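You operate a simulated robot arm through the tools that you are given. There is no shell and no other tool. Be economical: measure what you need, move in short steps, check, and stop when the job is done.

The job below is to be done with a simulated two-armed robot. You get a single attempt, and the scene is never put back.

## Task
Load two rivets into the press, then rivet the bracket in its jig.
Fine: leave the slide pushed in.

Only the result counts: the job must be done as asked and must still hold three seconds after the hand-in. Knocking over, shifting, dropping, spilling or breaking anything else fails it.

## Robot
Two 6-joint arms with fingered hands on one trunk, on a base that drives. Base frame: it is fixed to the floor where the robot stands at the start and does not move with it; the origin is under the middle of the robot, x ahead of it, y to its left, z up; the surface under the hand at the start is at about z = 900. Units: mm, rad, N and s.
The left shoulder is at the start at [70, 191, 1291], the right one opposite. Places, roughly: rivet (2x2x3 cm) [500, -100, 900]; rivet press [700, -300, 1000]; rivet press slide [500, -300, 900]. Payload 4.7 kg a hand.
The TCP of each hand is the grasp point between the finger pads, 36 mm short of the fingertips. In the tool frame z runs along the fingers and y along their closing line. Largest opening 120 mm; the body of the gripper starts 42 mm behind the TCP. The gripper is a hand of 5 fingers: y runs from the thumb to the fingers, the wrist lies at [-18, -113, -198] in the tool frame, and closing takes about 1.5 s.
Orientation is that of the tool frame in the base frame, as a unit quaternion [x, y, z, w]. With the fingers straight down and the wrist toward the robot, the tool's x, y and z point along [0, 1, 0], [1, 0, 0] and [0, 0, -1] of the base frame.

## Interface
- The arms move only by the tool servo_tool. It takes "left_commands", "right_commands" or both (then of equal length, played together; a hand with none holds still); each is one flat list of numbers, 6 for each row, row after row: the shift along the tool's x, y, z in units of 25 mm (1.0 is 25 mm), then the turn, a rotation vector about the tool's x, y, z in units of 8 degrees (1.0 is 8 degrees). In form: [dx, dy, dz, rx, ry, rz, dx, dy, dz, rx, ry, rz, ...]. A call has 1 to 10 rows; each row shifts and turns the commanded pose from where the row before left it, along the tool's axes as they then stand. "left_gripper" and "right_gripper" are, for a hand that has rows, the gripper command, from -1 (fully open) to 1 (shut), values between in proportion, set as the call begins (left out, the last holds). A call with a number of a shift or a turn outside -1 to 1 is refused whole. A row lasts 0.2 s, in which the tool goes at most 50 mm and 0.15 rad; a call with a longer step from one row to the next is refused whole, and so is a gripper value outside its range. Where a pose cannot be reached the arm comes as near as it can. A force on the tool above 90 N (or 10 N above the force at the start of the call, whichever is more), or a blocked arm, ends the call early, and 0.2 s more pass. The fingers move at their own pace (about 45 mm/s each) and stop on an object; they squeeze with about 26 N. The grip force told is the motor's: it shows also when the fingers shut on nothing. Time passes only in rows, and 0.2 s behind the last, so rows that do not move let the fingers close. The reply holds the time, the measured pose of the TCP, the force on the tool along the base axes, the opening and the grip force, in the units named above and with some noise, with the torque about the TCP (base axes, N m) and any sound that the robot's microphone picked up.
- Cameras (640 x 400 px; columns grow to the right, rows downward): "scene" is now at [132.3, -39.9, 1528.3]; the picture's right is [-0.43, -0.90, 0.00], its down [-0.45, 0.22, -0.87] and it looks along [0.78, -0.38, -0.50] (base axes); focal length 232 px, centre (320, 200). "left" rides on the left gripper at [-73, -91, -143] in its tool frame; the picture's right is [-0.80, -0.28, 0.53], its down [0.53, -0.73, 0.42] and it looks along [0.27, 0.62, 0.74] (tool axes); focal length 234 px, centre (320, 200). "right" rides on the right gripper at [73, -91, -143] in its tool frame; the picture's right is [-0.80, 0.28, -0.53], its down [-0.53, -0.73, 0.42] and it looks along [-0.27, 0.62, 0.74] (tool axes); focal length 234 px, centre (320, 200). There is no depth. A picture from a camera that has moved, and an enlarged one, comes with that camera's place and axes in the base frame and with its lens.
- grab_frame(camera): a new picture of that camera. It takes no simulated time.
- move_column(by): slides the trunk up (or, below 0, down) by that many mm; the arms and the scene camera ride with it, the base frame stays. It gives what a move gives, with no picture.
- steer(legs): drives the robot by 1 to 6 legs, each [ahead, left, turn to the left] in mm, mm and rad, along the robot's own axes; the way and the turn of a leg run together, so that a leg with both is an arc; at most 1500 mm and 3.142 rad a leg. The arms and the cameras ride along, it lands a little off, and it stops where it bumps. It gives what a move gives.
- preshape(shape, hand): the hand has 5 fingers and takes this shape, open, in about a second: jaw (thumb against the fingers, like two jaws); tri (thumb and two fingers); tip (a fingertip pinch); poke (one finger out to press); point (the index stretched); flat (the hand flat); cup (the hand cupped); fist (a fist). The gripper value then closes the fingers along that shape, each until it touches; the sizes above hold for jaw. It gives what a move gives, with no picture.
- pan_tilt(pan, tilt): turns the head with the scene camera to pan (to the left, within 1.501 rad either way) and tilt (down, from -0.506 to 1.204), counted from straight ahead of the robot. It gives what a move gives.
- inspect(camera, box): a new picture of the part [left, top, right, bottom] of that camera's present view, enlarged. It takes no simulated time.
- job_done(): hands the job in; it is judged then, once.

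Go step by step. Nothing tells you exact positions but the pictures and the camera data: compare them with the known pose of the tool, close in by small moves and look again before you grip or let go. The budget is 120 turns and 108 pictures, counting those below and the enlarged ones. Unless the task says otherwise, let go and move clear before handing in, and close with one line.

The tools are called after "Emit:" as name(argument=value, ...) on one line, values as JSON. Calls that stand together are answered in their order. servo_tool: Moves the arms, as the interface text tells. Its arguments: {"type":"object","properties":{"left_commands":{"type":"array"},"left_gripper":{"type":"number"},"right_commands":{"type":"array"},"right_gripper":{"type":"number"}},"required":[]} The other tools are called the same way: move_column (by) slides the trunk up or down; preshape (shape, hand) gives the hand a shape; steer (legs) drives the base; pan_tilt (pan, tilt) turns the head that bears the scene camera; grab_frame (camera) takes a picture; inspect (camera, box) takes an enlarged picture of a part of a camera's view; job_done () hands the job in.

At the start:

```text
time_s: 0.0
left_tool_pos: [717.1, 88.0, 999.4]
left_tcp_rot: [0.707, 0.707, 0.0, 0.0]
left_force: [-0.3, 0.2, 0.3]
left_torque: [0.0, -0.02, -0.01]
left_gripper_width: 119.6
left_gripper_force: 0.1
left_shape: jaw
right_tool_pos: [457.6, -541.6, 1445.5]
right_tcp_rot: [0.707, 0.707, 0.001, 0.0]
right_force: [0.1, -0.4, 0.8]
right_torque: [-0.03, 0.02, 0.02]
right_gripper_width: 119.6
right_gripper_force: 0.0
right_shape: jaw
trunk travel left (down, up): [-768.0, 172.0]
robot x, y, heading: [0.1, -3.5, -0.002]
head pan, tilt: [-0.449, 0.524]
```

scene: 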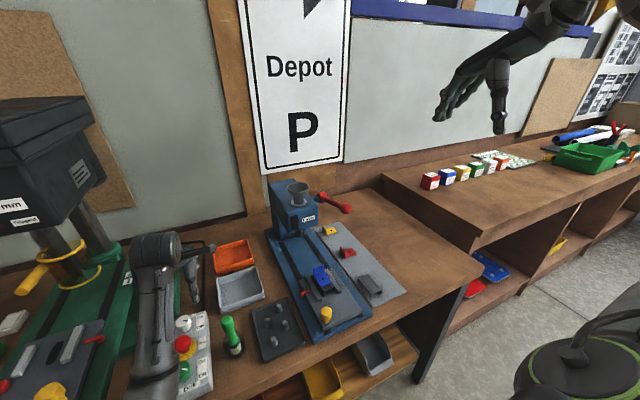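
right: 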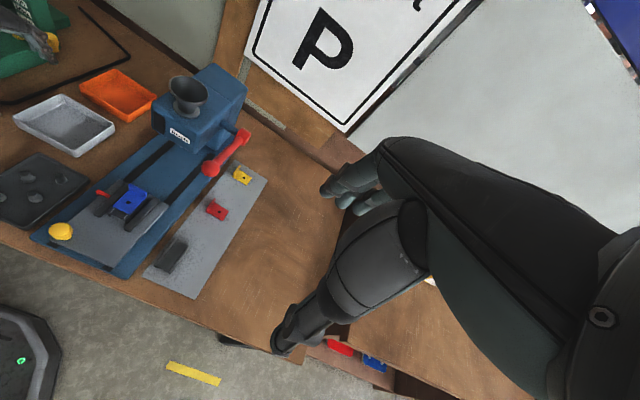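
left: 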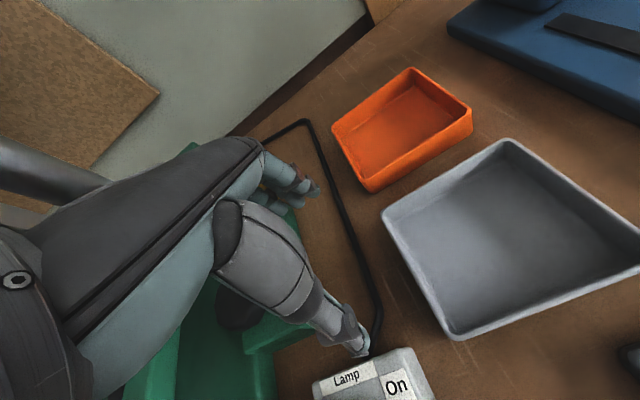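

I see the blue rivet press with a funnel on top, a red lever on its right, a slide with a bracket (blue) in a jig and a yellow knob, and a dark tray with rivets. I'll look closer first.

Emit:
inspect(camera="scene", box=[240, 160, 420, 370])

Emit:
inspect(camera="right", box=[0, 60, 280, 300])

```text
1.90 times, centred on (330, 265) of scene
camera zoom: at [132.3, -39.9, 1528.3], right [-0.43, -0.9, 0.0], down [-0.45, 0.22, -0.87], along [0.78, -0.38, -0.5], focal length 443 px, centre (301, 76)
```

zoom: 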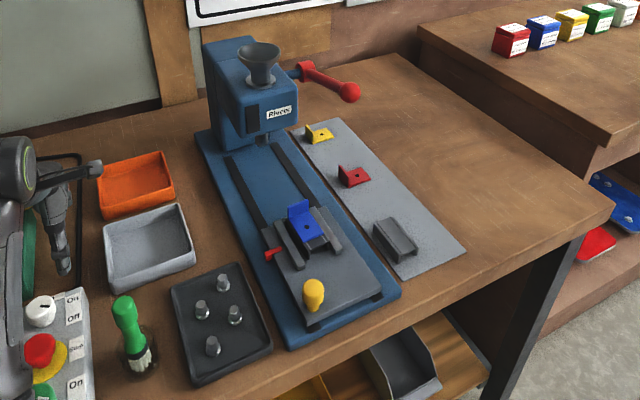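

```text
1.67 times, centred on (140, 180) of right
camera zoom: at [365.7, -468.9, 1590.0], right [0.28, -0.8, 0.53], down [-0.73, -0.53, -0.42], along [0.62, -0.27, -0.74], focal length 390 px, centre (620, 233)
```

zoom: 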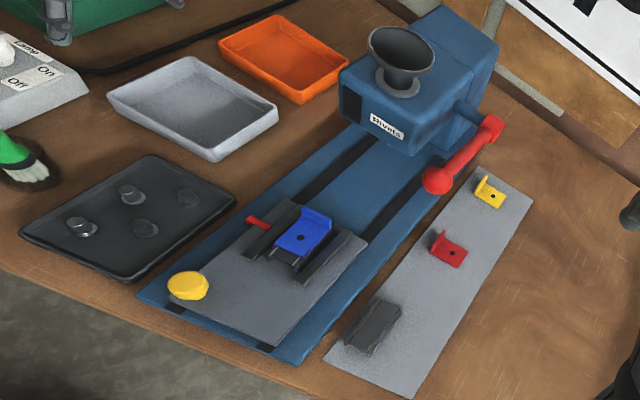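

The rivets stand in the dark tray around (560,-110); the press is beyond. I'll zoom in for detail on the rivets, jig and press.

Emit:
inspect(camera="scene", box=[245, 295, 325, 365])

Emit:
inspect(camera="scene", box=[290, 250, 370, 330])

Emit:
inspect(camera="scene", box=[260, 165, 370, 245])

```text
5.71 times, centred on (285, 330) of scene
camera zoom: at [132.3, -39.9, 1528.3], right [-0.43, -0.9, 0.0], down [-0.45, 0.22, -0.87], along [0.78, -0.38, -0.5], focal length 1328 px, centre (520, -543)
```

zoom: 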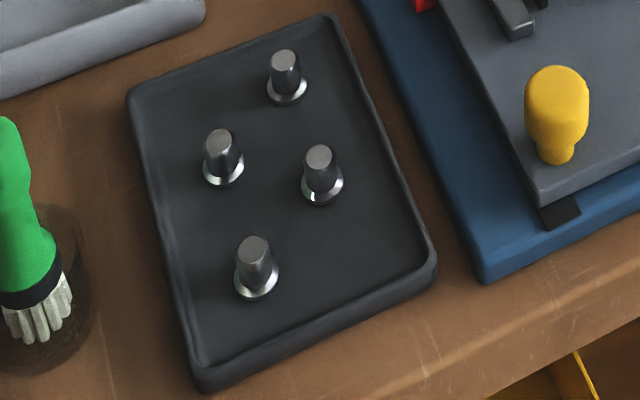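

```text
5.00 times, centred on (330, 290) of scene
camera zoom: at [132.3, -39.9, 1528.3], right [-0.43, -0.9, 0.0], down [-0.45, 0.22, -0.87], along [0.78, -0.38, -0.5], focal length 1162 px, centre (270, -250)
```

zoom: 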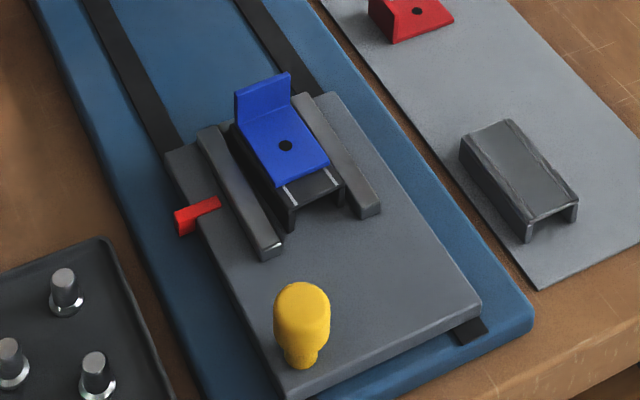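

```text
5.00 times, centred on (315, 205) of scene
camera zoom: at [132.3, -39.9, 1528.3], right [-0.43, -0.9, 0.0], down [-0.45, 0.22, -0.87], along [0.78, -0.38, -0.5], focal length 1162 px, centre (345, 175)
```

zoom: 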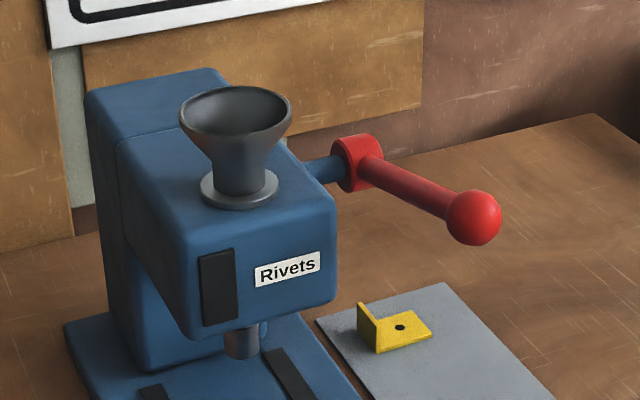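

Rivets stand head-down at roughly (566,-119), (538,-79), (509,-119), (481,-78); the funnel rim is near (757,-267,1190), the knob (484,-231), and the lever ball (653,-382,1138). I'll try the fingertip pinch shape and view it.

Emit:
preshape(shape="tip", hand="right")

Emit:
grab_frame(camera="right")

```text
time_s: 0.9
left_tool_pos: [717.7, 88.1, 999.0]
left_tcp_rot: [0.707, 0.707, 0.001, -0.001]
left_force: [-0.8, -0.3, -0.2]
left_torque: [0.03, 0.0, 0.01]
left_gripper_width: 119.6
left_gripper_force: 0.1
left_shape: jaw
right_tool_pos: [458.6, -540.4, 1446.3]
right_tcp_rot: [0.707, 0.707, 0.0, -0.001]
right_force: [-1.0, 0.4, 0.2]
right_torque: [-0.01, 0.01, 0.0]
right_gripper_width: 119.7
right_gripper_force: 0.0
right_shape: tip
trunk travel left (down, up): [-768.0, 172.0]
robot x, y, heading: [-0.8, 0.8, -0.001]
head pan, tilt: [-0.449, 0.524]
```

```text
99 pictures are left
camera right: at [365.8, -468.9, 1590.0], right [0.28, -0.8, 0.53], down [-0.73, -0.53, -0.42], along [0.62, -0.27, -0.74], focal length 234 px, centre (320, 200)
```

right: 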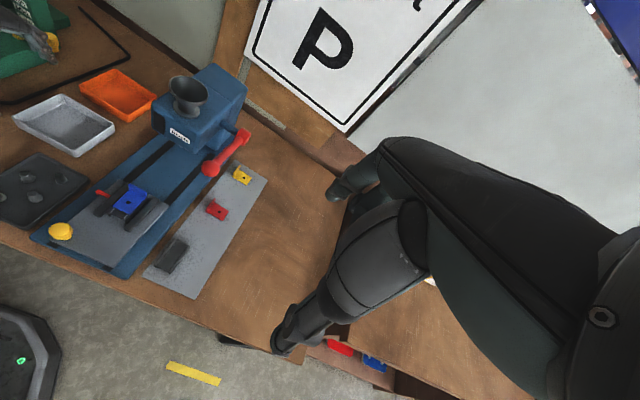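

The pinch shape leaves thumb and index out. I'll move the right hand high over the tray toward (566,-119).

Emit:
servo_tool(right_commands=[1, 0.43, 0.8, 0, 0, 0, 1, 0.43, 0.8, 0, 0, 0, 1, 0.43, 0.8, 0, 0, 0, 1, 0.43, 0.8, 0, 0, 0, 1, 0.43, 0.8, 0, 0, 0, 1, 0.43, 0.8, 0, 0, 0, 1, 0.43, 0.8, 0, 0, 0, 1, 0.43, 0.8, 0, 0, 0, 1, 0.43, 0.8, 0, 0, 0, 1, 0.43, 0.8, 0, 0, 0], right_gripper=0.1)

Emit:
servo_tool(right_commands=[0.98, 0, 0.5, 0, 0, 0, 0.98, 0, 0.5, 0, 0, 0, 0.98, 0, 0.5, 0, 0, 0, 0.98, 0, 0.5, 0, 0, 0, 0.98, 0, 0.5, 0, 0, 0, 0.98, 0, 0.5, 0, 0, 0, 0.98, 0, 0.5, 0, 0, 0, 0, 0, 0, 0, 0, 0])

Emit:
grab_frame(camera="right")

Emit:
grab_frame(camera="scene")

```text
time_s: 3.1
left_tool_pos: [718.7, 86.9, 998.9]
left_tcp_rot: [0.707, 0.707, -0.001, -0.001]
left_force: [-0.4, -0.9, 0.0]
left_torque: [0.0, 0.04, 0.0]
left_gripper_width: 119.7
left_gripper_force: 0.0
left_shape: jaw
right_tool_pos: [534.5, -375.1, 1221.0]
right_tcp_rot: [0.706, 0.708, 0.003, -0.001]
right_force: [-0.5, -0.9, 0.0]
right_torque: [0.0, 0.03, -0.03]
right_gripper_width: 54.6
right_gripper_force: 0.0
right_shape: tip
right hand out of reach, approached as far as the arm can: row 6, 7, 8, 9, 10
trunk travel left (down, up): [-768.0, 172.0]
robot x, y, heading: [-3.1, 1.5, -0.0]
head pan, tilt: [-0.449, 0.524]
```

```text
time_s: 4.9
left_tool_pos: [716.9, 86.5, 999.7]
left_tcp_rot: [0.707, 0.707, 0.0, 0.001]
left_force: [0.3, 0.5, 0.2]
left_torque: [0.01, 0.01, 0.0]
left_gripper_width: 119.3
left_gripper_force: 0.1
left_shape: jaw
right_tool_pos: [509.9, -351.3, 1109.6]
right_tcp_rot: [0.706, 0.708, 0.004, 0.0]
right_force: [-0.4, -0.5, -0.3]
right_torque: [-0.03, 0.01, 0.06]
right_gripper_width: 54.3
right_gripper_force: 0.0
right_shape: tip
right hand out of reach, approached as far as the arm can: row 1, 2, 3, 4, 5, 6, 7
trunk travel left (down, up): [-768.0, 172.0]
robot x, y, heading: [4.5, 3.5, -0.003]
head pan, tilt: [-0.449, 0.524]
```

```text
98 pictures are left
camera right: at [417.3, -281.1, 1254.8], right [0.28, -0.81, 0.52], down [-0.73, -0.53, -0.43], along [0.62, -0.26, -0.74], focal length 234 px, centre (320, 200)
```

right: 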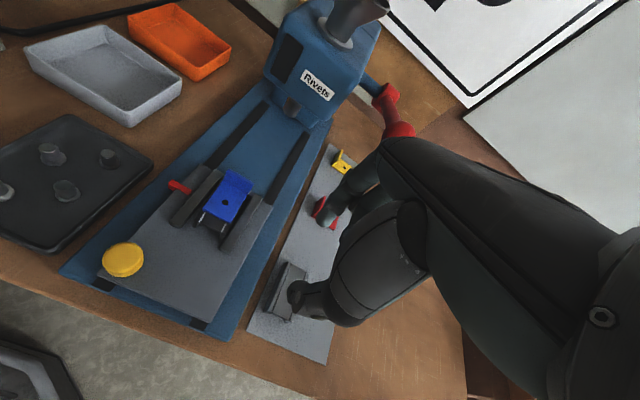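

```text
97 pictures are left
camera scene: at [132.3, -39.8, 1528.4], right [-0.43, -0.9, 0.0], down [-0.45, 0.22, -0.87], along [0.78, -0.38, -0.5], focal length 232 px, centre (320, 200)
```

scene: 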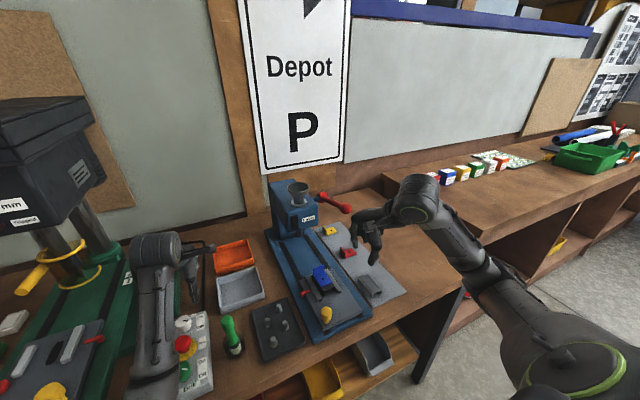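

The right arm is too close in (inner limit), so I'll raise the left hand a bit and back the base about 140 mm.

Emit:
servo_tool(left_commands=[0, 0, -1, 0, 0, 0, 0, 0, -1, 0, 0, 0, 0, 0, -1, 0, 0, 0, 0, 0, -1, 0, 0, 0, 0, 0, -1, 0, 0, 0])

Emit:
steer(legs=[[-140, 0, 0]])

Emit:
grab_frame(camera="scene")

```text
time_s: 6.1
left_tool_pos: [712.7, 83.8, 1127.0]
left_tcp_rot: [0.708, 0.707, 0.002, 0.0]
left_force: [0.4, -0.4, 0.0]
left_torque: [0.01, 0.03, 0.0]
left_gripper_width: 119.4
left_gripper_force: 0.1
left_shape: jaw
right_tool_pos: [505.5, -355.5, 1110.1]
right_tcp_rot: [0.707, 0.708, 0.004, -0.001]
right_force: [-0.1, 0.9, -0.3]
right_torque: [-0.01, 0.02, -0.01]
right_gripper_width: 54.6
right_gripper_force: 0.1
right_shape: tip
trunk travel left (down, up): [-768.0, 172.0]
robot x, y, heading: [-0.6, -1.6, 0.002]
head pan, tilt: [-0.449, 0.524]
```

```text
time_s: 7.4
left_tool_pos: [577.1, 89.3, 1123.9]
left_tcp_rot: [0.707, 0.708, 0.0, 0.001]
left_force: [0.1, 0.5, -0.2]
left_torque: [0.06, -0.01, -0.01]
left_gripper_width: 119.8
left_gripper_force: 0.1
left_shape: jaw
right_tool_pos: [370.6, -352.6, 1110.3]
right_tcp_rot: [0.705, 0.709, 0.002, -0.002]
right_force: [0.0, -0.3, -0.3]
right_torque: [0.01, 0.02, -0.02]
right_gripper_width: 54.5
right_gripper_force: 0.1
right_shape: tip
trunk travel left (down, up): [-768.0, 172.0]
robot x, y, heading: [-141.6, 2.0, 0.002]
head pan, tilt: [-0.449, 0.524]
```

```text
96 pictures are left
camera scene: at [-5.9, -40.4, 1528.1], right [-0.43, -0.9, 0.0], down [-0.45, 0.22, -0.86], along [0.78, -0.37, -0.5], focal length 232 px, centre (320, 200)
```

scene: 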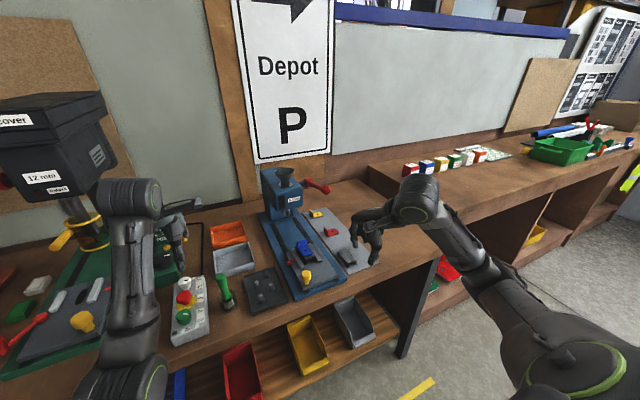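

Base moved back 140. Now move the right hand over the far rivet (566,-119), staying at z≈1100.

Emit:
servo_tool(right_commands=[1, 0.8, 0, 0, 0, 0, 1, 0.8, 0, 0, 0, 0, 1, 0.8, 0, 0, 0, 0, 1, 0.8, 0, 0, 0, 0, 1, 0.8, 0, 0, 0, 0, 1, 0.8, 0, 0, 0, 0, 1, 0.8, 0, 0, 0, 0, 1, 0.8, 0, 0, 0, 0, 1, 0.8, 0, 0, 0, 0, 0.3, 0.7, 0.3, 0, 0, 0])

Emit:
grab_frame(camera="right")

Emit:
grab_frame(camera="scene")

```text
time_s: 9.6
left_tool_pos: [577.4, 89.3, 1125.2]
left_tcp_rot: [0.707, 0.707, 0.001, 0.0]
left_force: [1.0, 0.3, 0.3]
left_torque: [0.01, 0.0, -0.03]
left_gripper_width: 119.9
left_gripper_force: 0.1
left_shape: jaw
right_tool_pos: [584.3, -199.3, 1072.4]
right_tcp_rot: [0.705, 0.709, 0.002, -0.001]
right_force: [0.5, -0.3, -0.2]
right_torque: [0.0, -0.01, 0.02]
right_gripper_width: 54.7
right_gripper_force: 0.1
right_shape: tip
right hand out of reach, approached as far as the arm can: row 1, 2, 3, 4, 5
trunk travel left (down, up): [-768.0, 172.0]
robot x, y, heading: [-140.7, -0.8, -0.002]
head pan, tilt: [-0.449, 0.524]
```

```text
95 pictures are left
camera right: at [491.2, -128.6, 1216.8], right [0.28, -0.81, 0.52], down [-0.73, -0.53, -0.43], along [0.62, -0.26, -0.74], focal length 234 px, centre (320, 200)
```

right: 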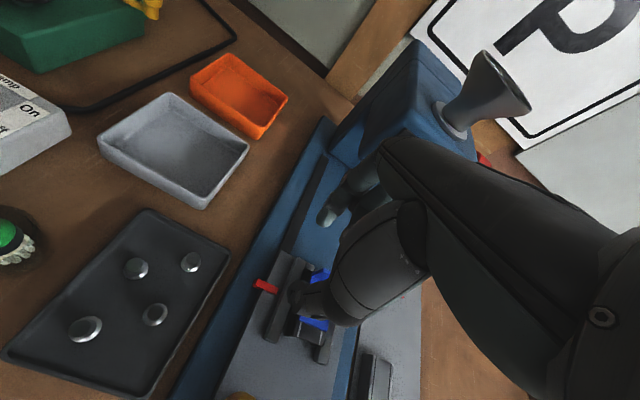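

```text
94 pictures are left
camera scene: at [-6.9, -40.0, 1528.3], right [-0.43, -0.9, 0.0], down [-0.45, 0.22, -0.87], along [0.78, -0.37, -0.5], focal length 232 px, centre (320, 200)
```

scene: 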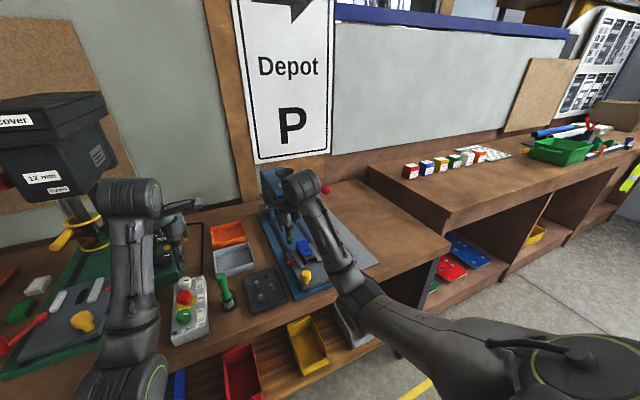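

The hand now is at (584,-199,1072), free to move. I shift it over the rivet at (566,-119).

Emit:
servo_tool(right_commands=[0.8, -0.18, 0, 0, 0, 0, 0.8, -0.18, 0, 0, 0, 0, 0.8, -0.18, 0, 0, 0, 0, 0.8, -0.18, 0, 0, 0, 0, 0, 0, 0.8, 0, 0, 0, 0, 0, 0.8, 0, 0, 0, 0, 0, 0, 0, 0, 0])

Emit:
grab_frame(camera="right")

Emit:
inspect(camera="scene", box=[210, 220, 330, 320])

```text
time_s: 11.2
left_tool_pos: [576.0, 88.9, 1125.0]
left_tcp_rot: [0.706, 0.708, 0.0, 0.0]
left_force: [0.2, -0.5, 0.3]
left_torque: [-0.03, 0.03, -0.02]
left_gripper_width: 119.6
left_gripper_force: 0.1
left_shape: jaw
right_tool_pos: [567.0, -118.1, 1031.6]
right_tcp_rot: [0.706, 0.709, 0.003, -0.001]
right_force: [0.4, -0.1, 0.8]
right_torque: [-0.02, -0.01, 0.01]
right_gripper_width: 54.4
right_gripper_force: 0.0
right_shape: tip
trunk travel left (down, up): [-768.0, 172.0]
robot x, y, heading: [-142.3, 1.5, 0.003]
head pan, tilt: [-0.449, 0.524]
```

```text
93 pictures are left
camera right: at [474.1, -48.3, 1175.5], right [0.28, -0.81, 0.52], down [-0.73, -0.53, -0.43], along [0.62, -0.26, -0.74], focal length 234 px, centre (320, 200)
```

right: 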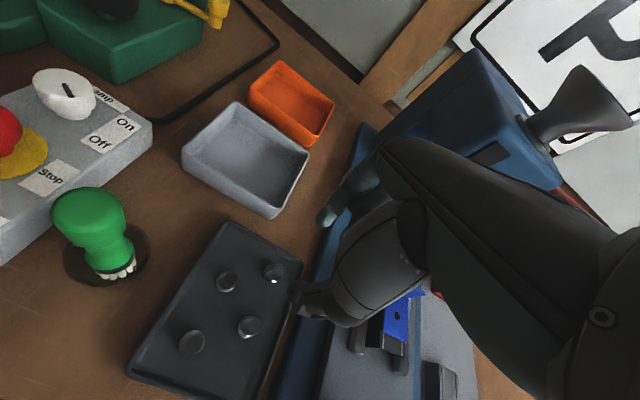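

```text
4.00 times, centred on (270, 270) of scene
camera zoom: at [-7.6, -39.4, 1528.4], right [-0.43, -0.9, 0.0], down [-0.45, 0.22, -0.87], along [0.78, -0.37, -0.5], focal length 930 px, centre (520, -80)
```

zoom: 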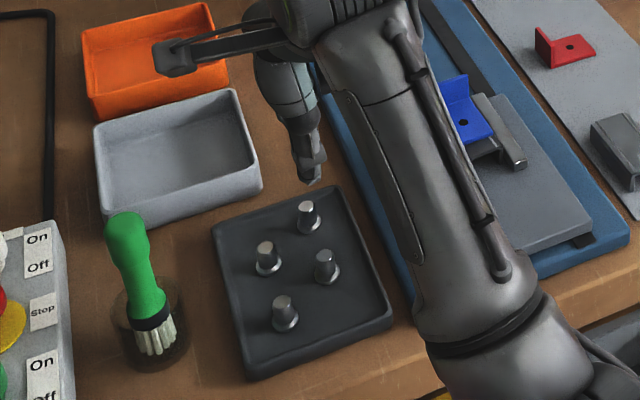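

Geometry checks out (rivet predicted and seen match). I'll descend to just above the rivet top and look closely.

Emit:
servo_tool(right_commands=[0, 0, 0.6, 0, 0, 0, 0, 0, 0.6, 0, 0, 0, 0, 0, 0.6, 0, 0, 0, 0, 0, 0, 0, 0, 0])

Emit:
inspect(camera="right", box=[200, 170, 400, 320])

Emit:
inspect(camera="scene", box=[240, 230, 300, 310])

```text
time_s: 12.2
left_tool_pos: [575.8, 89.4, 1124.8]
left_tcp_rot: [0.706, 0.708, 0.001, 0.0]
left_force: [0.1, -0.5, -0.4]
left_torque: [0.02, -0.03, 0.01]
left_gripper_width: 119.6
left_gripper_force: 0.1
left_shape: jaw
right_tool_pos: [568.7, -117.5, 987.1]
right_tcp_rot: [0.705, 0.709, 0.003, 0.0]
right_force: [-0.3, -0.9, 0.4]
right_torque: [-0.03, -0.02, -0.01]
right_gripper_width: 54.6
right_gripper_force: 0.2
right_shape: tip
trunk travel left (down, up): [-768.0, 172.0]
robot x, y, heading: [-139.3, -1.1, 0.0]
head pan, tilt: [-0.449, 0.524]
```

```text
2.67 times, centred on (300, 245) of right
camera zoom: at [474.0, -48.0, 1130.4], right [0.28, -0.81, 0.52], down [-0.73, -0.53, -0.43], along [0.62, -0.26, -0.74], focal length 624 px, centre (373, 80)
```

zoom: 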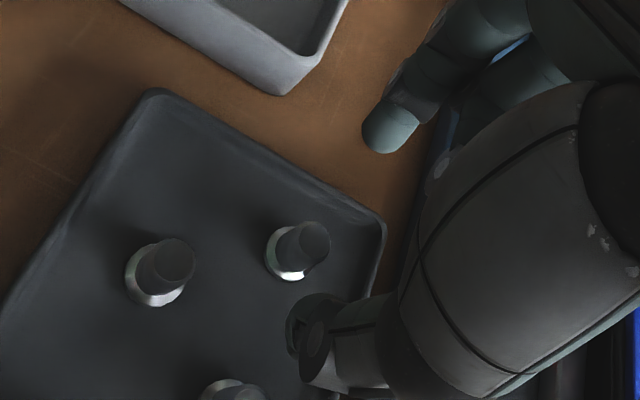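

```text
5.00 times, centred on (270, 270) of scene
camera zoom: at [-7.5, -39.5, 1528.3], right [-0.43, -0.9, 0.0], down [-0.45, 0.22, -0.87], along [0.78, -0.37, -0.5], focal length 1162 px, centre (570, -150)
```

zoom: 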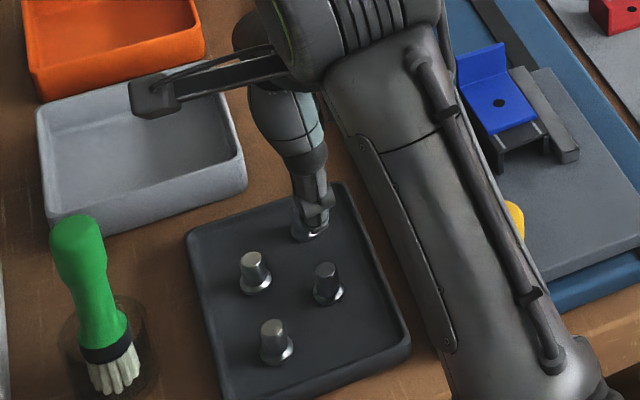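

The rivet is about 6 mm nearer than the pinch centre. I correct, descend to z≈954 and close.

Emit:
servo_tool(right_commands=[-0.03, -0.24, 0, 0, 0, 0, 0, 0, 0.66, 0, 0, 0, 0, 0, 0.66, 0, 0, 0, 0, 0, 0, 0, 0, 0])

Emit:
inspect(camera="right", box=[200, 170, 400, 320])

```text
time_s: 13.2
left_tool_pos: [575.7, 89.0, 1125.6]
left_tcp_rot: [0.706, 0.708, 0.0, 0.0]
left_force: [0.3, -0.1, -0.1]
left_torque: [0.03, 0.02, 0.04]
left_gripper_width: 119.5
left_gripper_force: 0.1
left_shape: jaw
right_tool_pos: [561.1, -120.7, 952.7]
right_tcp_rot: [0.705, 0.709, 0.002, -0.001]
right_force: [0.0, -0.3, -0.4]
right_torque: [0.02, -0.02, 0.01]
right_gripper_width: 54.6
right_gripper_force: 0.0
right_shape: tip
trunk travel left (down, up): [-768.0, 172.0]
robot x, y, heading: [-141.0, 0.5, -0.003]
head pan, tilt: [-0.449, 0.524]
```

```text
2.67 times, centred on (300, 245) of right
camera zoom: at [467.1, -49.3, 1097.1], right [0.28, -0.81, 0.52], down [-0.73, -0.53, -0.43], along [0.62, -0.26, -0.74], focal length 624 px, centre (373, 80)
```

zoom: 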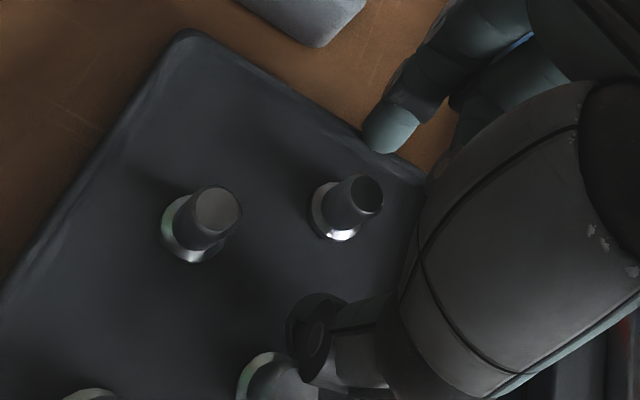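

Pinch is nearly centred on the rivet. Closing the fingers.

Emit:
servo_tool(right_commands=[0.1, 0, 0, 0, 0, 0, 0, 0, 0, 0, 0, 0, 0, 0, 0, 0, 0, 0, 0, 0, 0, 0, 0, 0, 0, 0, 0, 0, 0, 0, 0, 0, 0, 0, 0, 0, 0, 0, 0, 0, 0, 0], right_gripper=1)

Emit:
inspect(camera="right", box=[200, 170, 400, 320])

```text
time_s: 14.8
left_tool_pos: [576.0, 89.3, 1124.9]
left_tcp_rot: [0.706, 0.708, 0.0, 0.0]
left_force: [-0.3, 0.7, -0.5]
left_torque: [0.03, -0.03, -0.01]
left_gripper_width: 120.2
left_gripper_force: 0.1
left_shape: jaw
right_tool_pos: [560.7, -117.9, 953.6]
right_tcp_rot: [0.705, 0.709, 0.003, -0.001]
right_force: [5.2, -0.3, 3.5]
right_torque: [0.02, -0.34, 0.02]
right_gripper_width: 17.2
right_gripper_force: 25.9
right_shape: tip
trunk travel left (down, up): [-768.0, 172.0]
robot x, y, heading: [-143.8, 1.6, 0.005]
head pan, tilt: [-0.449, 0.524]
```

```text
2.67 times, centred on (300, 245) of right
camera zoom: at [468.3, -47.1, 1097.3], right [0.28, -0.81, 0.52], down [-0.73, -0.53, -0.43], along [0.62, -0.26, -0.74], focal length 624 px, centre (373, 80)
```

zoom: 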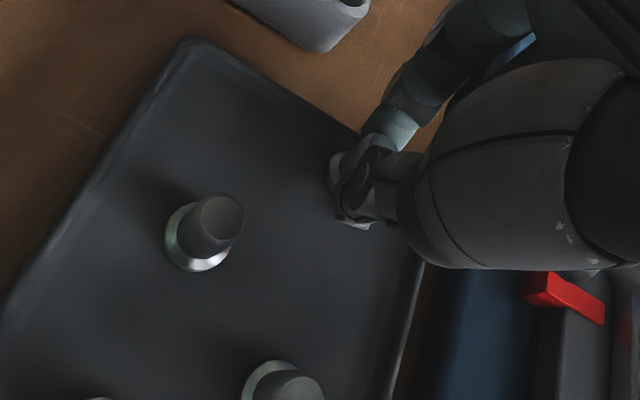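

Gripped at 17 mm width. Lifting straight up to about z=1245.

Emit:
servo_tool(right_commands=[0, 0, -0.5, 0, 0, 0, 0, 0, -1, 0, 0, 0, 0, 0, -1, 0, 0, 0, 0, 0, -1, 0, 0, 0, 0, 0, -1, 0, 0, 0, 0, 0, -1, 0, 0, 0, 0, 0, -1, 0, 0, 0, 0, 0, -1, 0, 0, 0, 0, 0, -1, 0, 0, 0, 0, 0, -1, 0, 0, 0])

Emit:
servo_tool(right_commands=[0, 0, -1, 0, 0, 0, 0, 0, -1, 0, 0, 0, 0, 0, -0.5, 0, 0, 0])

Emit:
grab_frame(camera="right")

Emit:
grab_frame(camera="scene")

```text
time_s: 17.0
left_tool_pos: [576.0, 89.0, 1124.9]
left_tcp_rot: [0.707, 0.708, 0.0, 0.0]
left_force: [-0.5, 0.2, -0.5]
left_torque: [-0.01, -0.02, 0.01]
left_gripper_width: 119.8
left_gripper_force: 0.0
left_shape: jaw
right_tool_pos: [603.6, -112.6, 1160.4]
right_tcp_rot: [0.706, 0.709, 0.004, -0.001]
right_force: [0.2, -0.2, -1.0]
right_torque: [-0.02, 0.01, -0.01]
right_gripper_width: 16.5
right_gripper_force: 26.3
right_shape: tip
right hand out of reach, approached as far as the arm can: row 7, 8, 9, 10
trunk travel left (down, up): [-768.0, 172.0]
robot x, y, heading: [-138.9, -0.8, 0.0]
head pan, tilt: [-0.449, 0.524]
```

```text
time_s: 17.8
left_tool_pos: [576.4, 89.8, 1124.8]
left_tcp_rot: [0.706, 0.708, 0.0, 0.0]
left_force: [-0.4, 0.0, 0.1]
left_torque: [-0.02, 0.0, -0.02]
left_gripper_width: 119.8
left_gripper_force: 0.0
left_shape: jaw
right_tool_pos: [628.2, -109.6, 1213.2]
right_tcp_rot: [0.705, 0.709, 0.003, 0.0]
right_force: [0.5, -0.3, 0.3]
right_torque: [0.03, -0.05, -0.03]
right_gripper_width: 16.4
right_gripper_force: 26.0
right_shape: tip
right hand out of reach, approached as far as the arm can: row 1, 2, 3
trunk travel left (down, up): [-768.0, 172.0]
robot x, y, heading: [-141.8, 3.5, 0.0]
head pan, tilt: [-0.449, 0.524]
```

```text
87 pictures are left
camera right: at [535.1, -40.0, 1356.4], right [0.28, -0.81, 0.52], down [-0.73, -0.53, -0.43], along [0.62, -0.26, -0.74], focal length 234 px, centre (320, 200)
```

right: 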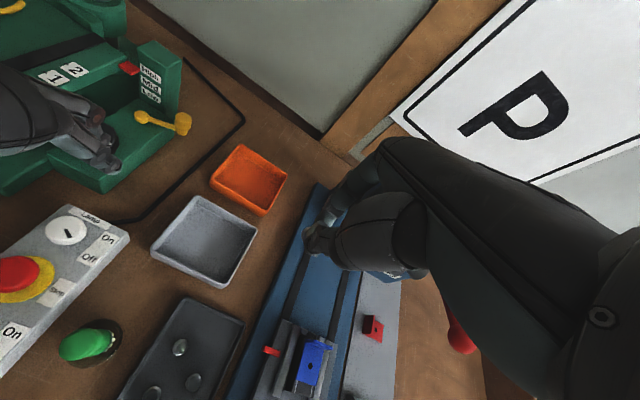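

```text
86 pictures are left
camera scene: at [-7.5, -39.7, 1528.3], right [-0.43, -0.9, 0.0], down [-0.45, 0.22, -0.87], along [0.78, -0.37, -0.5], focal length 232 px, centre (320, 200)
```

scene: 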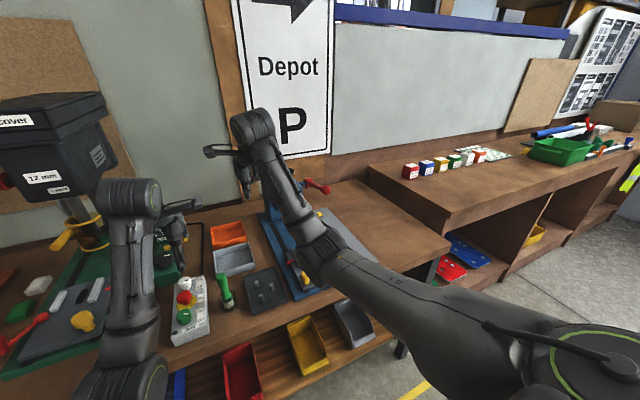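

Holding the rivet still. I go up to z≈1250 with some forward motion, then over the funnel.

Emit:
servo_tool(right_commands=[0, 0.5, -0.5, 0, 0, 0, 0, 0.5, -0.5, 0, 0, 0, 0, 0.5, -0.5, 0, 0, 0, -1, 0.5, 0, 0, 0, 0, -1, 0.5, 0, 0, 0, 0, -1, 0.5, 0, 0, 0, 0, -1, 0.5, 0, 0, 0, 0, 0, 0, 0, 0, 0, 0])

Emit:
grab_frame(camera="right")

Emit:
inspect(camera="scene", box=[220, 110, 340, 210])

```text
time_s: 19.6
left_tool_pos: [577.0, 90.9, 1124.2]
left_tcp_rot: [0.707, 0.707, 0.0, 0.0]
left_force: [-0.2, 0.0, 0.4]
left_torque: [-0.02, -0.03, 0.01]
left_gripper_width: 119.9
left_gripper_force: 0.1
left_shape: jaw
right_tool_pos: [714.7, -208.8, 1252.6]
right_tcp_rot: [0.705, 0.709, 0.003, 0.0]
right_force: [-0.1, -0.2, -0.3]
right_torque: [-0.04, -0.01, 0.02]
right_gripper_width: 16.3
right_gripper_force: 26.1
right_shape: tip
trunk travel left (down, up): [-768.0, 172.0]
robot x, y, heading: [-142.2, 2.2, 0.001]
head pan, tilt: [-0.449, 0.524]
```

```text
85 pictures are left
camera right: at [623.0, -137.6, 1396.2], right [0.28, -0.8, 0.52], down [-0.73, -0.53, -0.43], along [0.62, -0.26, -0.74], focal length 234 px, centre (320, 200)
```

right: 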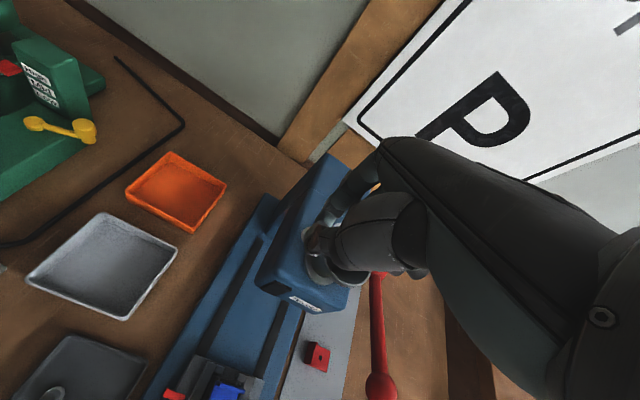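

```text
4.00 times, centred on (280, 160) of scene
camera zoom: at [-7.4, -38.8, 1528.4], right [-0.43, -0.9, 0.0], down [-0.45, 0.22, -0.87], along [0.78, -0.37, -0.5], focal length 930 px, centre (480, 360)
```

zoom: 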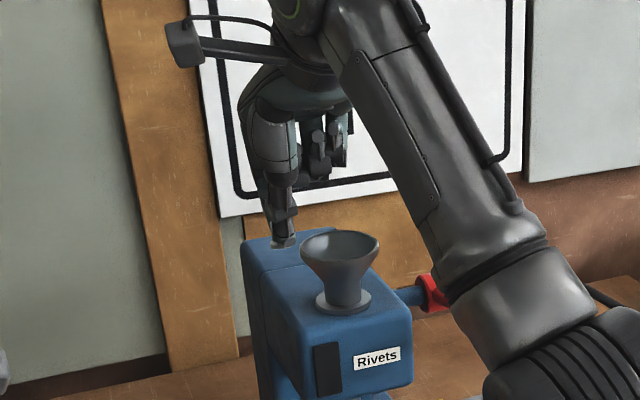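

Rivet held; funnel is ahead-right of it. I move over the funnel centre at the same height.

Emit:
servo_tool(right_commands=[-0.78, 0.58, 0, 0, 0, 0, -0.78, 0.58, 0, 0, 0, 0, -0.78, 0.58, 0, 0, 0, 0, 0, 0, 0, 0, 0, 0])

Emit:
inspect(camera="right", box=[220, 170, 420, 320])

Emit:
inspect(camera="scene", box=[240, 130, 340, 210])

Emit:
grab_frame(camera="left")

```text
time_s: 20.6
left_tool_pos: [575.4, 89.3, 1125.7]
left_tcp_rot: [0.706, 0.708, 0.0, 0.0]
left_force: [0.7, 0.1, -0.5]
left_torque: [-0.04, 0.04, -0.02]
left_gripper_width: 119.7
left_gripper_force: 0.1
left_shape: jaw
right_tool_pos: [758.3, -266.4, 1248.4]
right_tcp_rot: [0.705, 0.709, 0.003, 0.0]
right_force: [0.3, 0.3, -0.3]
right_torque: [-0.06, 0.01, 0.01]
right_gripper_width: 16.1
right_gripper_force: 26.2
right_shape: tip
trunk travel left (down, up): [-768.0, 172.0]
robot x, y, heading: [-141.0, -2.3, 0.006]
head pan, tilt: [-0.449, 0.524]
```

```text
2.67 times, centred on (320, 245) of right
camera zoom: at [665.9, -196.1, 1393.0], right [0.28, -0.81, 0.52], down [-0.73, -0.53, -0.43], along [0.62, -0.26, -0.74], focal length 624 px, centre (320, 80)
```

zoom: 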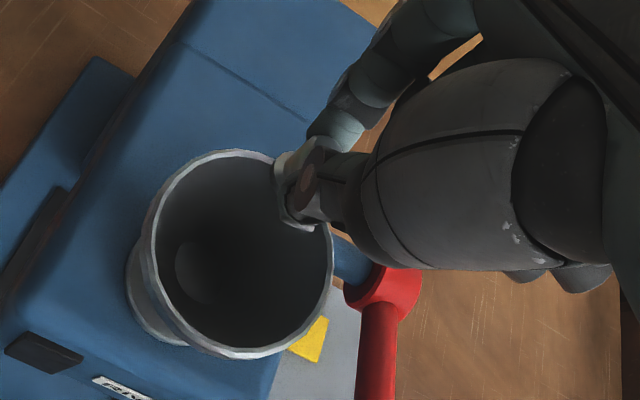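

```text
5.00 times, centred on (290, 170) of scene
camera zoom: at [-7.3, -39.5, 1528.3], right [-0.43, -0.9, 0.0], down [-0.45, 0.22, -0.87], along [0.78, -0.37, -0.5], focal length 1162 px, centre (470, 350)
```

zoom: 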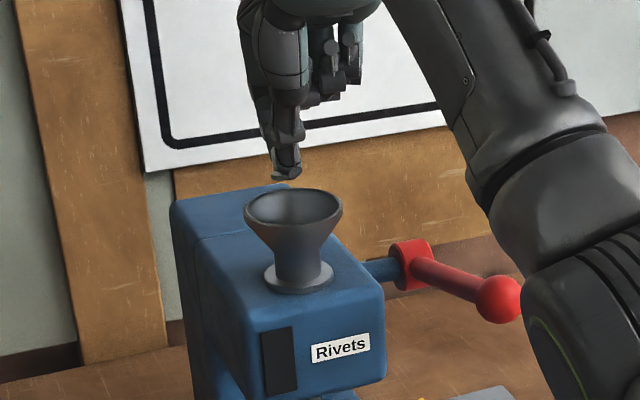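

```text
81 pictures are left
camera left: at [484.1, 18.4, 1267.8], right [-0.28, -0.8, -0.53], down [-0.73, 0.53, -0.42], along [0.62, 0.27, -0.74], focal length 234 px, centre (320, 200)
```

left: 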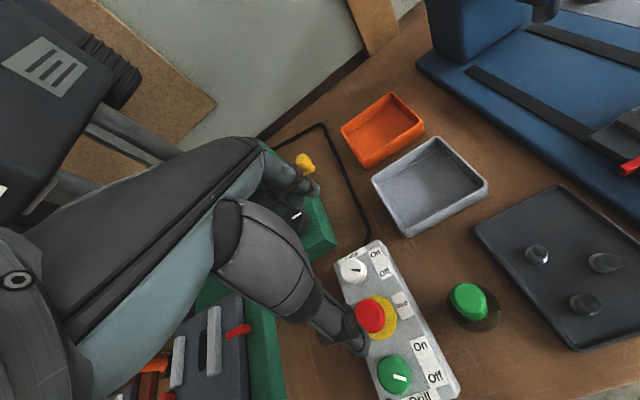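

Centred over the funnel in x,y (rim z≈1165). I lower 30 mm and check.

Emit:
servo_tool(right_commands=[-0.1, 0, 0.6, 0, 0, 0, 0, 0, 0.6, 0, 0, 0, 0, 0, 0, 0, 0, 0])

Emit:
inspect(camera="right", box=[220, 170, 420, 320])

Emit:
inspect(camera="scene", box=[240, 130, 340, 210])

```text
time_s: 21.4
left_tool_pos: [571.1, 90.2, 1128.9]
left_tcp_rot: [0.707, 0.708, 0.001, 0.001]
left_force: [0.1, -0.9, -0.1]
left_torque: [-0.03, 0.01, 0.0]
left_gripper_width: 119.6
left_gripper_force: 0.1
left_shape: jaw
right_tool_pos: [755.3, -267.6, 1228.4]
right_tcp_rot: [0.705, 0.709, 0.008, 0.004]
right_force: [3.7, -3.0, 34.7]
right_torque: [0.0, -1.14, -0.05]
right_gripper_width: 17.4
right_gripper_force: 26.2
right_shape: tip
trunk travel left (down, up): [-768.0, 172.0]
robot x, y, heading: [-143.3, 1.5, -0.0]
head pan, tilt: [-0.449, 0.524]
```

```text
2.67 times, centred on (320, 245) of right
camera zoom: at [660.9, -197.5, 1371.9], right [0.27, -0.8, 0.53], down [-0.72, -0.53, -0.44], along [0.63, -0.26, -0.73], focal length 624 px, centre (320, 80)
```

zoom: 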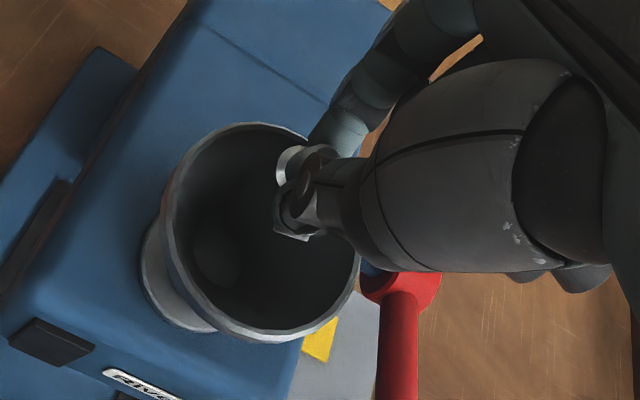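

```text
5.00 times, centred on (290, 170) of scene
camera zoom: at [-13.3, -38.6, 1529.4], right [-0.43, -0.9, 0.0], down [-0.45, 0.22, -0.87], along [0.78, -0.37, -0.5], focal length 1162 px, centre (470, 350)
```

zoom: 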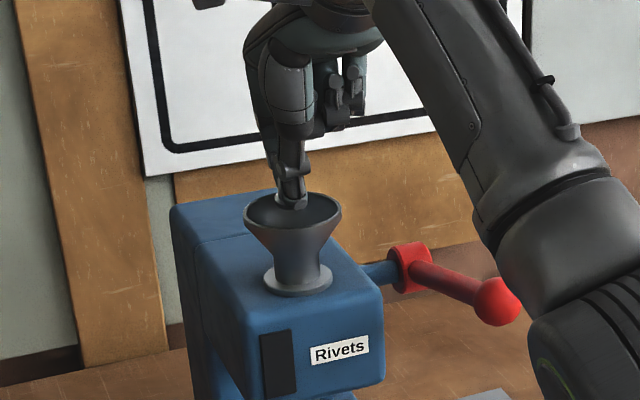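

Contact (35 N): the rivet touches the funnel's far wall, so the rim is higher and its centre nearer than estimated. I raise, shift back about 9 mm and look.

Emit:
servo_tool(right_commands=[0, 0, -0.6, 0, 0, 0, 0.1, -0.35, 0, 0, 0, 0, 0, 0, 0, 0, 0, 0])

Emit:
inspect(camera="right", box=[220, 170, 420, 320])

Emit:
inspect(camera="scene", box=[240, 130, 340, 210])

```text
time_s: 22.2
left_tool_pos: [578.9, 89.9, 1123.5]
left_tcp_rot: [0.707, 0.707, -0.001, 0.0]
left_force: [0.3, 0.0, -1.2]
left_torque: [-0.02, 0.01, -0.02]
left_gripper_width: 119.7
left_gripper_force: 0.1
left_shape: jaw
right_tool_pos: [752.1, -267.5, 1231.5]
right_tcp_rot: [0.705, 0.709, 0.001, -0.003]
right_force: [2.1, -0.6, 1.4]
right_torque: [-0.02, -0.05, -0.02]
right_gripper_width: 16.4
right_gripper_force: 25.8
right_shape: tip
trunk travel left (down, up): [-768.0, 172.0]
robot x, y, heading: [-139.0, 0.6, -0.002]
head pan, tilt: [-0.449, 0.524]
```

```text
2.67 times, centred on (320, 245) of right
camera zoom: at [660.5, -197.1, 1376.0], right [0.28, -0.81, 0.52], down [-0.73, -0.53, -0.43], along [0.62, -0.26, -0.74], focal length 624 px, centre (320, 80)
```

zoom: 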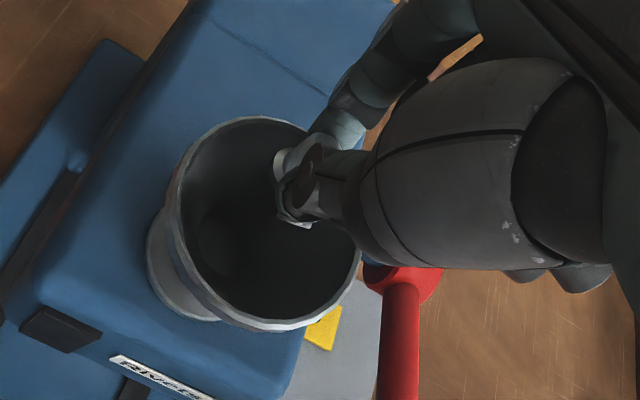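

```text
5.00 times, centred on (290, 170) of scene
camera zoom: at [-4.9, -40.1, 1527.9], right [-0.43, -0.9, 0.0], down [-0.45, 0.22, -0.86], along [0.78, -0.37, -0.5], focal length 1162 px, centre (470, 350)
```

zoom: 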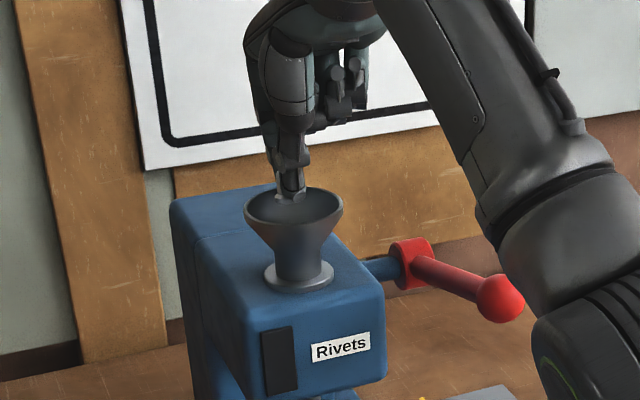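

The rivet is now over the cup, a few mm off toward the far side. I shift back 7 mm, lower slightly and open a little to drop it in.

Emit:
servo_tool(right_commands=[0.05, -0.3, 0, 0, 0, 0, 0, 0, 0.25, 0, 0, 0, 0, 0, 0, 0, 0, 0])

Emit:
servo_tool(right_commands=[0, 0, 0, 0, 0, 0, 0, 0, 0, 0, 0, 0, 0, 0, 0, 0, 0, 0, 0, 0, 0, 0, 0, 0], right_gripper=0.4)

Emit:
inspect(camera="right", box=[220, 170, 420, 320])

Emit:
inspect(camera="scene", box=[240, 130, 340, 210])

```text
time_s: 23.0
left_tool_pos: [575.7, 88.9, 1125.4]
left_tcp_rot: [0.707, 0.707, 0.001, 0.0]
left_force: [-0.2, 0.1, 0.1]
left_torque: [0.01, -0.01, 0.02]
left_gripper_width: 119.5
left_gripper_force: 0.0
left_shape: jaw
right_tool_pos: [743.5, -265.1, 1229.1]
right_tcp_rot: [0.706, 0.709, 0.002, -0.001]
right_force: [0.0, 1.3, 0.5]
right_torque: [0.01, -0.01, 0.01]
right_gripper_width: 16.0
right_gripper_force: 26.2
right_shape: tip
trunk travel left (down, up): [-768.0, 172.0]
robot x, y, heading: [-138.1, 1.8, 0.006]
head pan, tilt: [-0.449, 0.524]
```

```text
time_s: 24.0
left_tool_pos: [577.0, 89.6, 1124.2]
left_tcp_rot: [0.707, 0.707, 0.0, 0.0]
left_force: [-0.4, 0.1, -0.5]
left_torque: [0.05, 0.02, 0.0]
left_gripper_width: 119.6
left_gripper_force: 0.0
left_shape: jaw
right_tool_pos: [743.2, -266.1, 1228.0]
right_tcp_rot: [0.705, 0.709, 0.004, -0.001]
right_force: [5.2, -0.1, 3.9]
right_torque: [-0.01, -0.08, 0.01]
right_gripper_width: 34.3
right_gripper_force: 0.0
right_shape: tip
trunk travel left (down, up): [-768.0, 172.0]
robot x, y, heading: [-143.1, -0.1, -0.004]
head pan, tilt: [-0.449, 0.524]
```

```text
2.67 times, centred on (320, 245) of right
camera zoom: at [651.3, -195.5, 1372.5], right [0.28, -0.81, 0.52], down [-0.73, -0.53, -0.43], along [0.62, -0.26, -0.74], focal length 624 px, centre (320, 80)
```

zoom: 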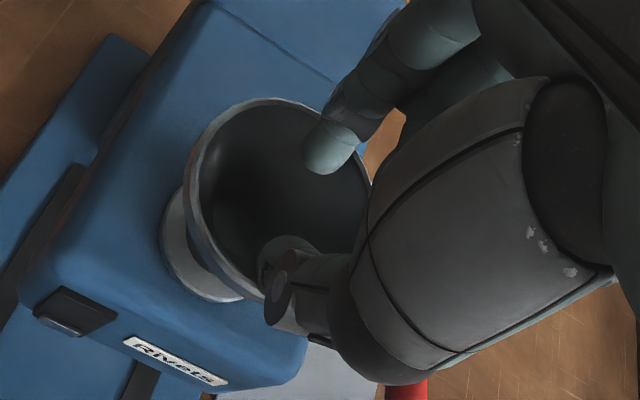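

```text
5.00 times, centred on (290, 170) of scene
camera zoom: at [-6.7, -39.5, 1528.3], right [-0.43, -0.9, 0.0], down [-0.45, 0.22, -0.87], along [0.78, -0.37, -0.5], focal length 1162 px, centre (470, 350)
```

zoom: 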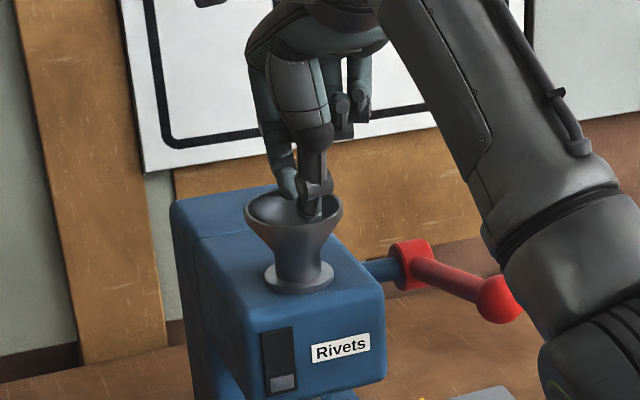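

The sight window on the press now shows one rivet. I lift out and go for the second one at about (504,-118).

Emit:
servo_tool(right_commands=[0, 0, -1, 0, 0, 0, 0, 0, -0.4, 0, 0, 0, 1, -1, 0, 0, 0, 0, 1, -1, 0, 0, 0, 0, 1, -1, 0, 0, 0, 0, 1, -1, 0, 0, 0, 0])

Emit:
servo_tool(right_commands=[0.19, -0.55, 1, 0, 0, 0, 0.19, -0.55, 1, 0, 0, 0, 0.19, -0.55, 1, 0, 0, 0, 0.19, -0.55, 1, 0, 0, 0, 0.19, -0.55, 1, 0, 0, 0, 0.19, -0.55, 1, 0, 0, 0, 0.19, -0.55, 1, 0, 0, 0, 0.19, -0.55, 1, 0, 0, 0, 0.19, -0.55, 1, 0, 0, 0, 0, 0, 0, 0, 0, 0], right_gripper=0.1)

Emit:
grab_frame(camera="right")

```text
time_s: 25.4
left_tool_pos: [575.5, 90.7, 1125.1]
left_tcp_rot: [0.707, 0.708, -0.001, 0.0]
left_force: [-0.6, 0.1, 0.1]
left_torque: [-0.02, 0.0, 0.02]
left_gripper_width: 119.6
left_gripper_force: 0.0
left_shape: jaw
right_tool_pos: [647.9, -165.3, 1261.2]
right_tcp_rot: [0.705, 0.709, 0.004, 0.0]
right_force: [0.0, 0.5, -0.2]
right_torque: [-0.03, -0.02, -0.03]
right_gripper_width: 36.2
right_gripper_force: 0.1
right_shape: tip
right hand out of reach, approached as far as the arm can: row 6
trunk travel left (down, up): [-768.0, 172.0]
robot x, y, heading: [-139.7, 2.3, 0.005]
head pan, tilt: [-0.449, 0.524]
```

```text
time_s: 27.6
left_tool_pos: [575.8, 89.9, 1125.1]
left_tcp_rot: [0.707, 0.707, 0.0, -0.001]
left_force: [-0.5, 0.2, -0.2]
left_torque: [-0.02, 0.02, 0.0]
left_gripper_width: 119.8
left_gripper_force: 0.1
left_shape: jaw
right_tool_pos: [535.3, -124.5, 1032.3]
right_tcp_rot: [0.705, 0.709, 0.003, 0.0]
right_force: [1.1, -0.8, 0.7]
right_torque: [0.0, -0.03, 0.01]
right_gripper_width: 53.5
right_gripper_force: 0.1
right_shape: tip
right hand out of reach, approached as far as the arm can: row 1, 2, 3
trunk travel left (down, up): [-768.0, 172.0]
robot x, y, heading: [-141.2, 2.4, 0.006]
head pan, tilt: [-0.449, 0.524]
```

```text
74 pictures are left
camera right: at [443.0, -53.5, 1175.9], right [0.28, -0.81, 0.52], down [-0.73, -0.53, -0.43], along [0.62, -0.26, -0.74], focal length 234 px, centre (320, 200)
```

right: 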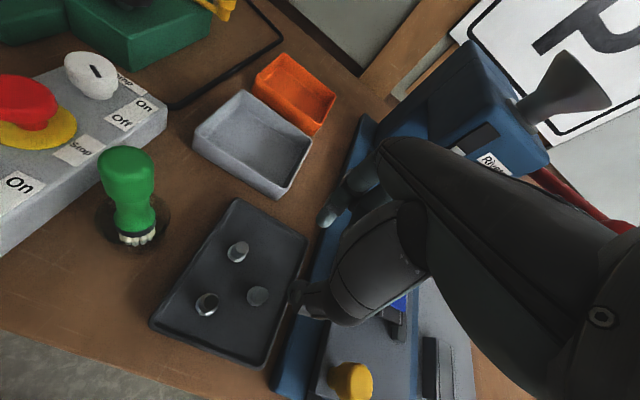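

Above the tray; moving to just above the rivet at (505,-118).

Emit:
servo_tool(right_commands=[0.12, -0.6, 0.5, 0, 0, 0, 0.12, -0.6, 0.5, 0, 0, 0, 0, 0, 0.7, 0, 0, 0, 0, 0, 0, 0, 0, 0])

Emit:
inspect(camera="right", box=[200, 170, 400, 320])

```text
time_s: 28.6
left_tool_pos: [576.2, 89.5, 1125.0]
left_tcp_rot: [0.707, 0.707, 0.0, -0.001]
left_force: [-1.0, 0.1, -0.3]
left_torque: [0.0, 0.01, 0.01]
left_gripper_width: 119.9
left_gripper_force: 0.0
left_shape: jaw
right_tool_pos: [504.4, -116.3, 988.4]
right_tcp_rot: [0.706, 0.708, 0.002, -0.001]
right_force: [-0.7, 0.7, 0.3]
right_torque: [0.0, -0.03, -0.03]
right_gripper_width: 53.3
right_gripper_force: 0.0
right_shape: tip
trunk travel left (down, up): [-768.0, 172.0]
robot x, y, heading: [-138.0, -0.5, -0.002]
head pan, tilt: [-0.449, 0.524]
```

```text
2.67 times, centred on (300, 245) of right
camera zoom: at [411.8, -46.9, 1132.8], right [0.28, -0.81, 0.52], down [-0.73, -0.53, -0.43], along [0.62, -0.26, -0.74], focal length 624 px, centre (373, 80)
```

zoom: 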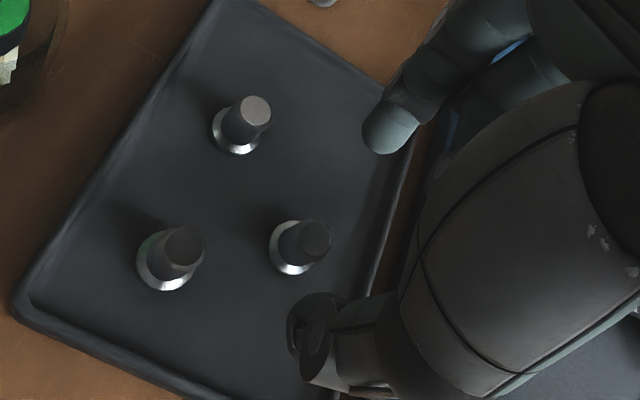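

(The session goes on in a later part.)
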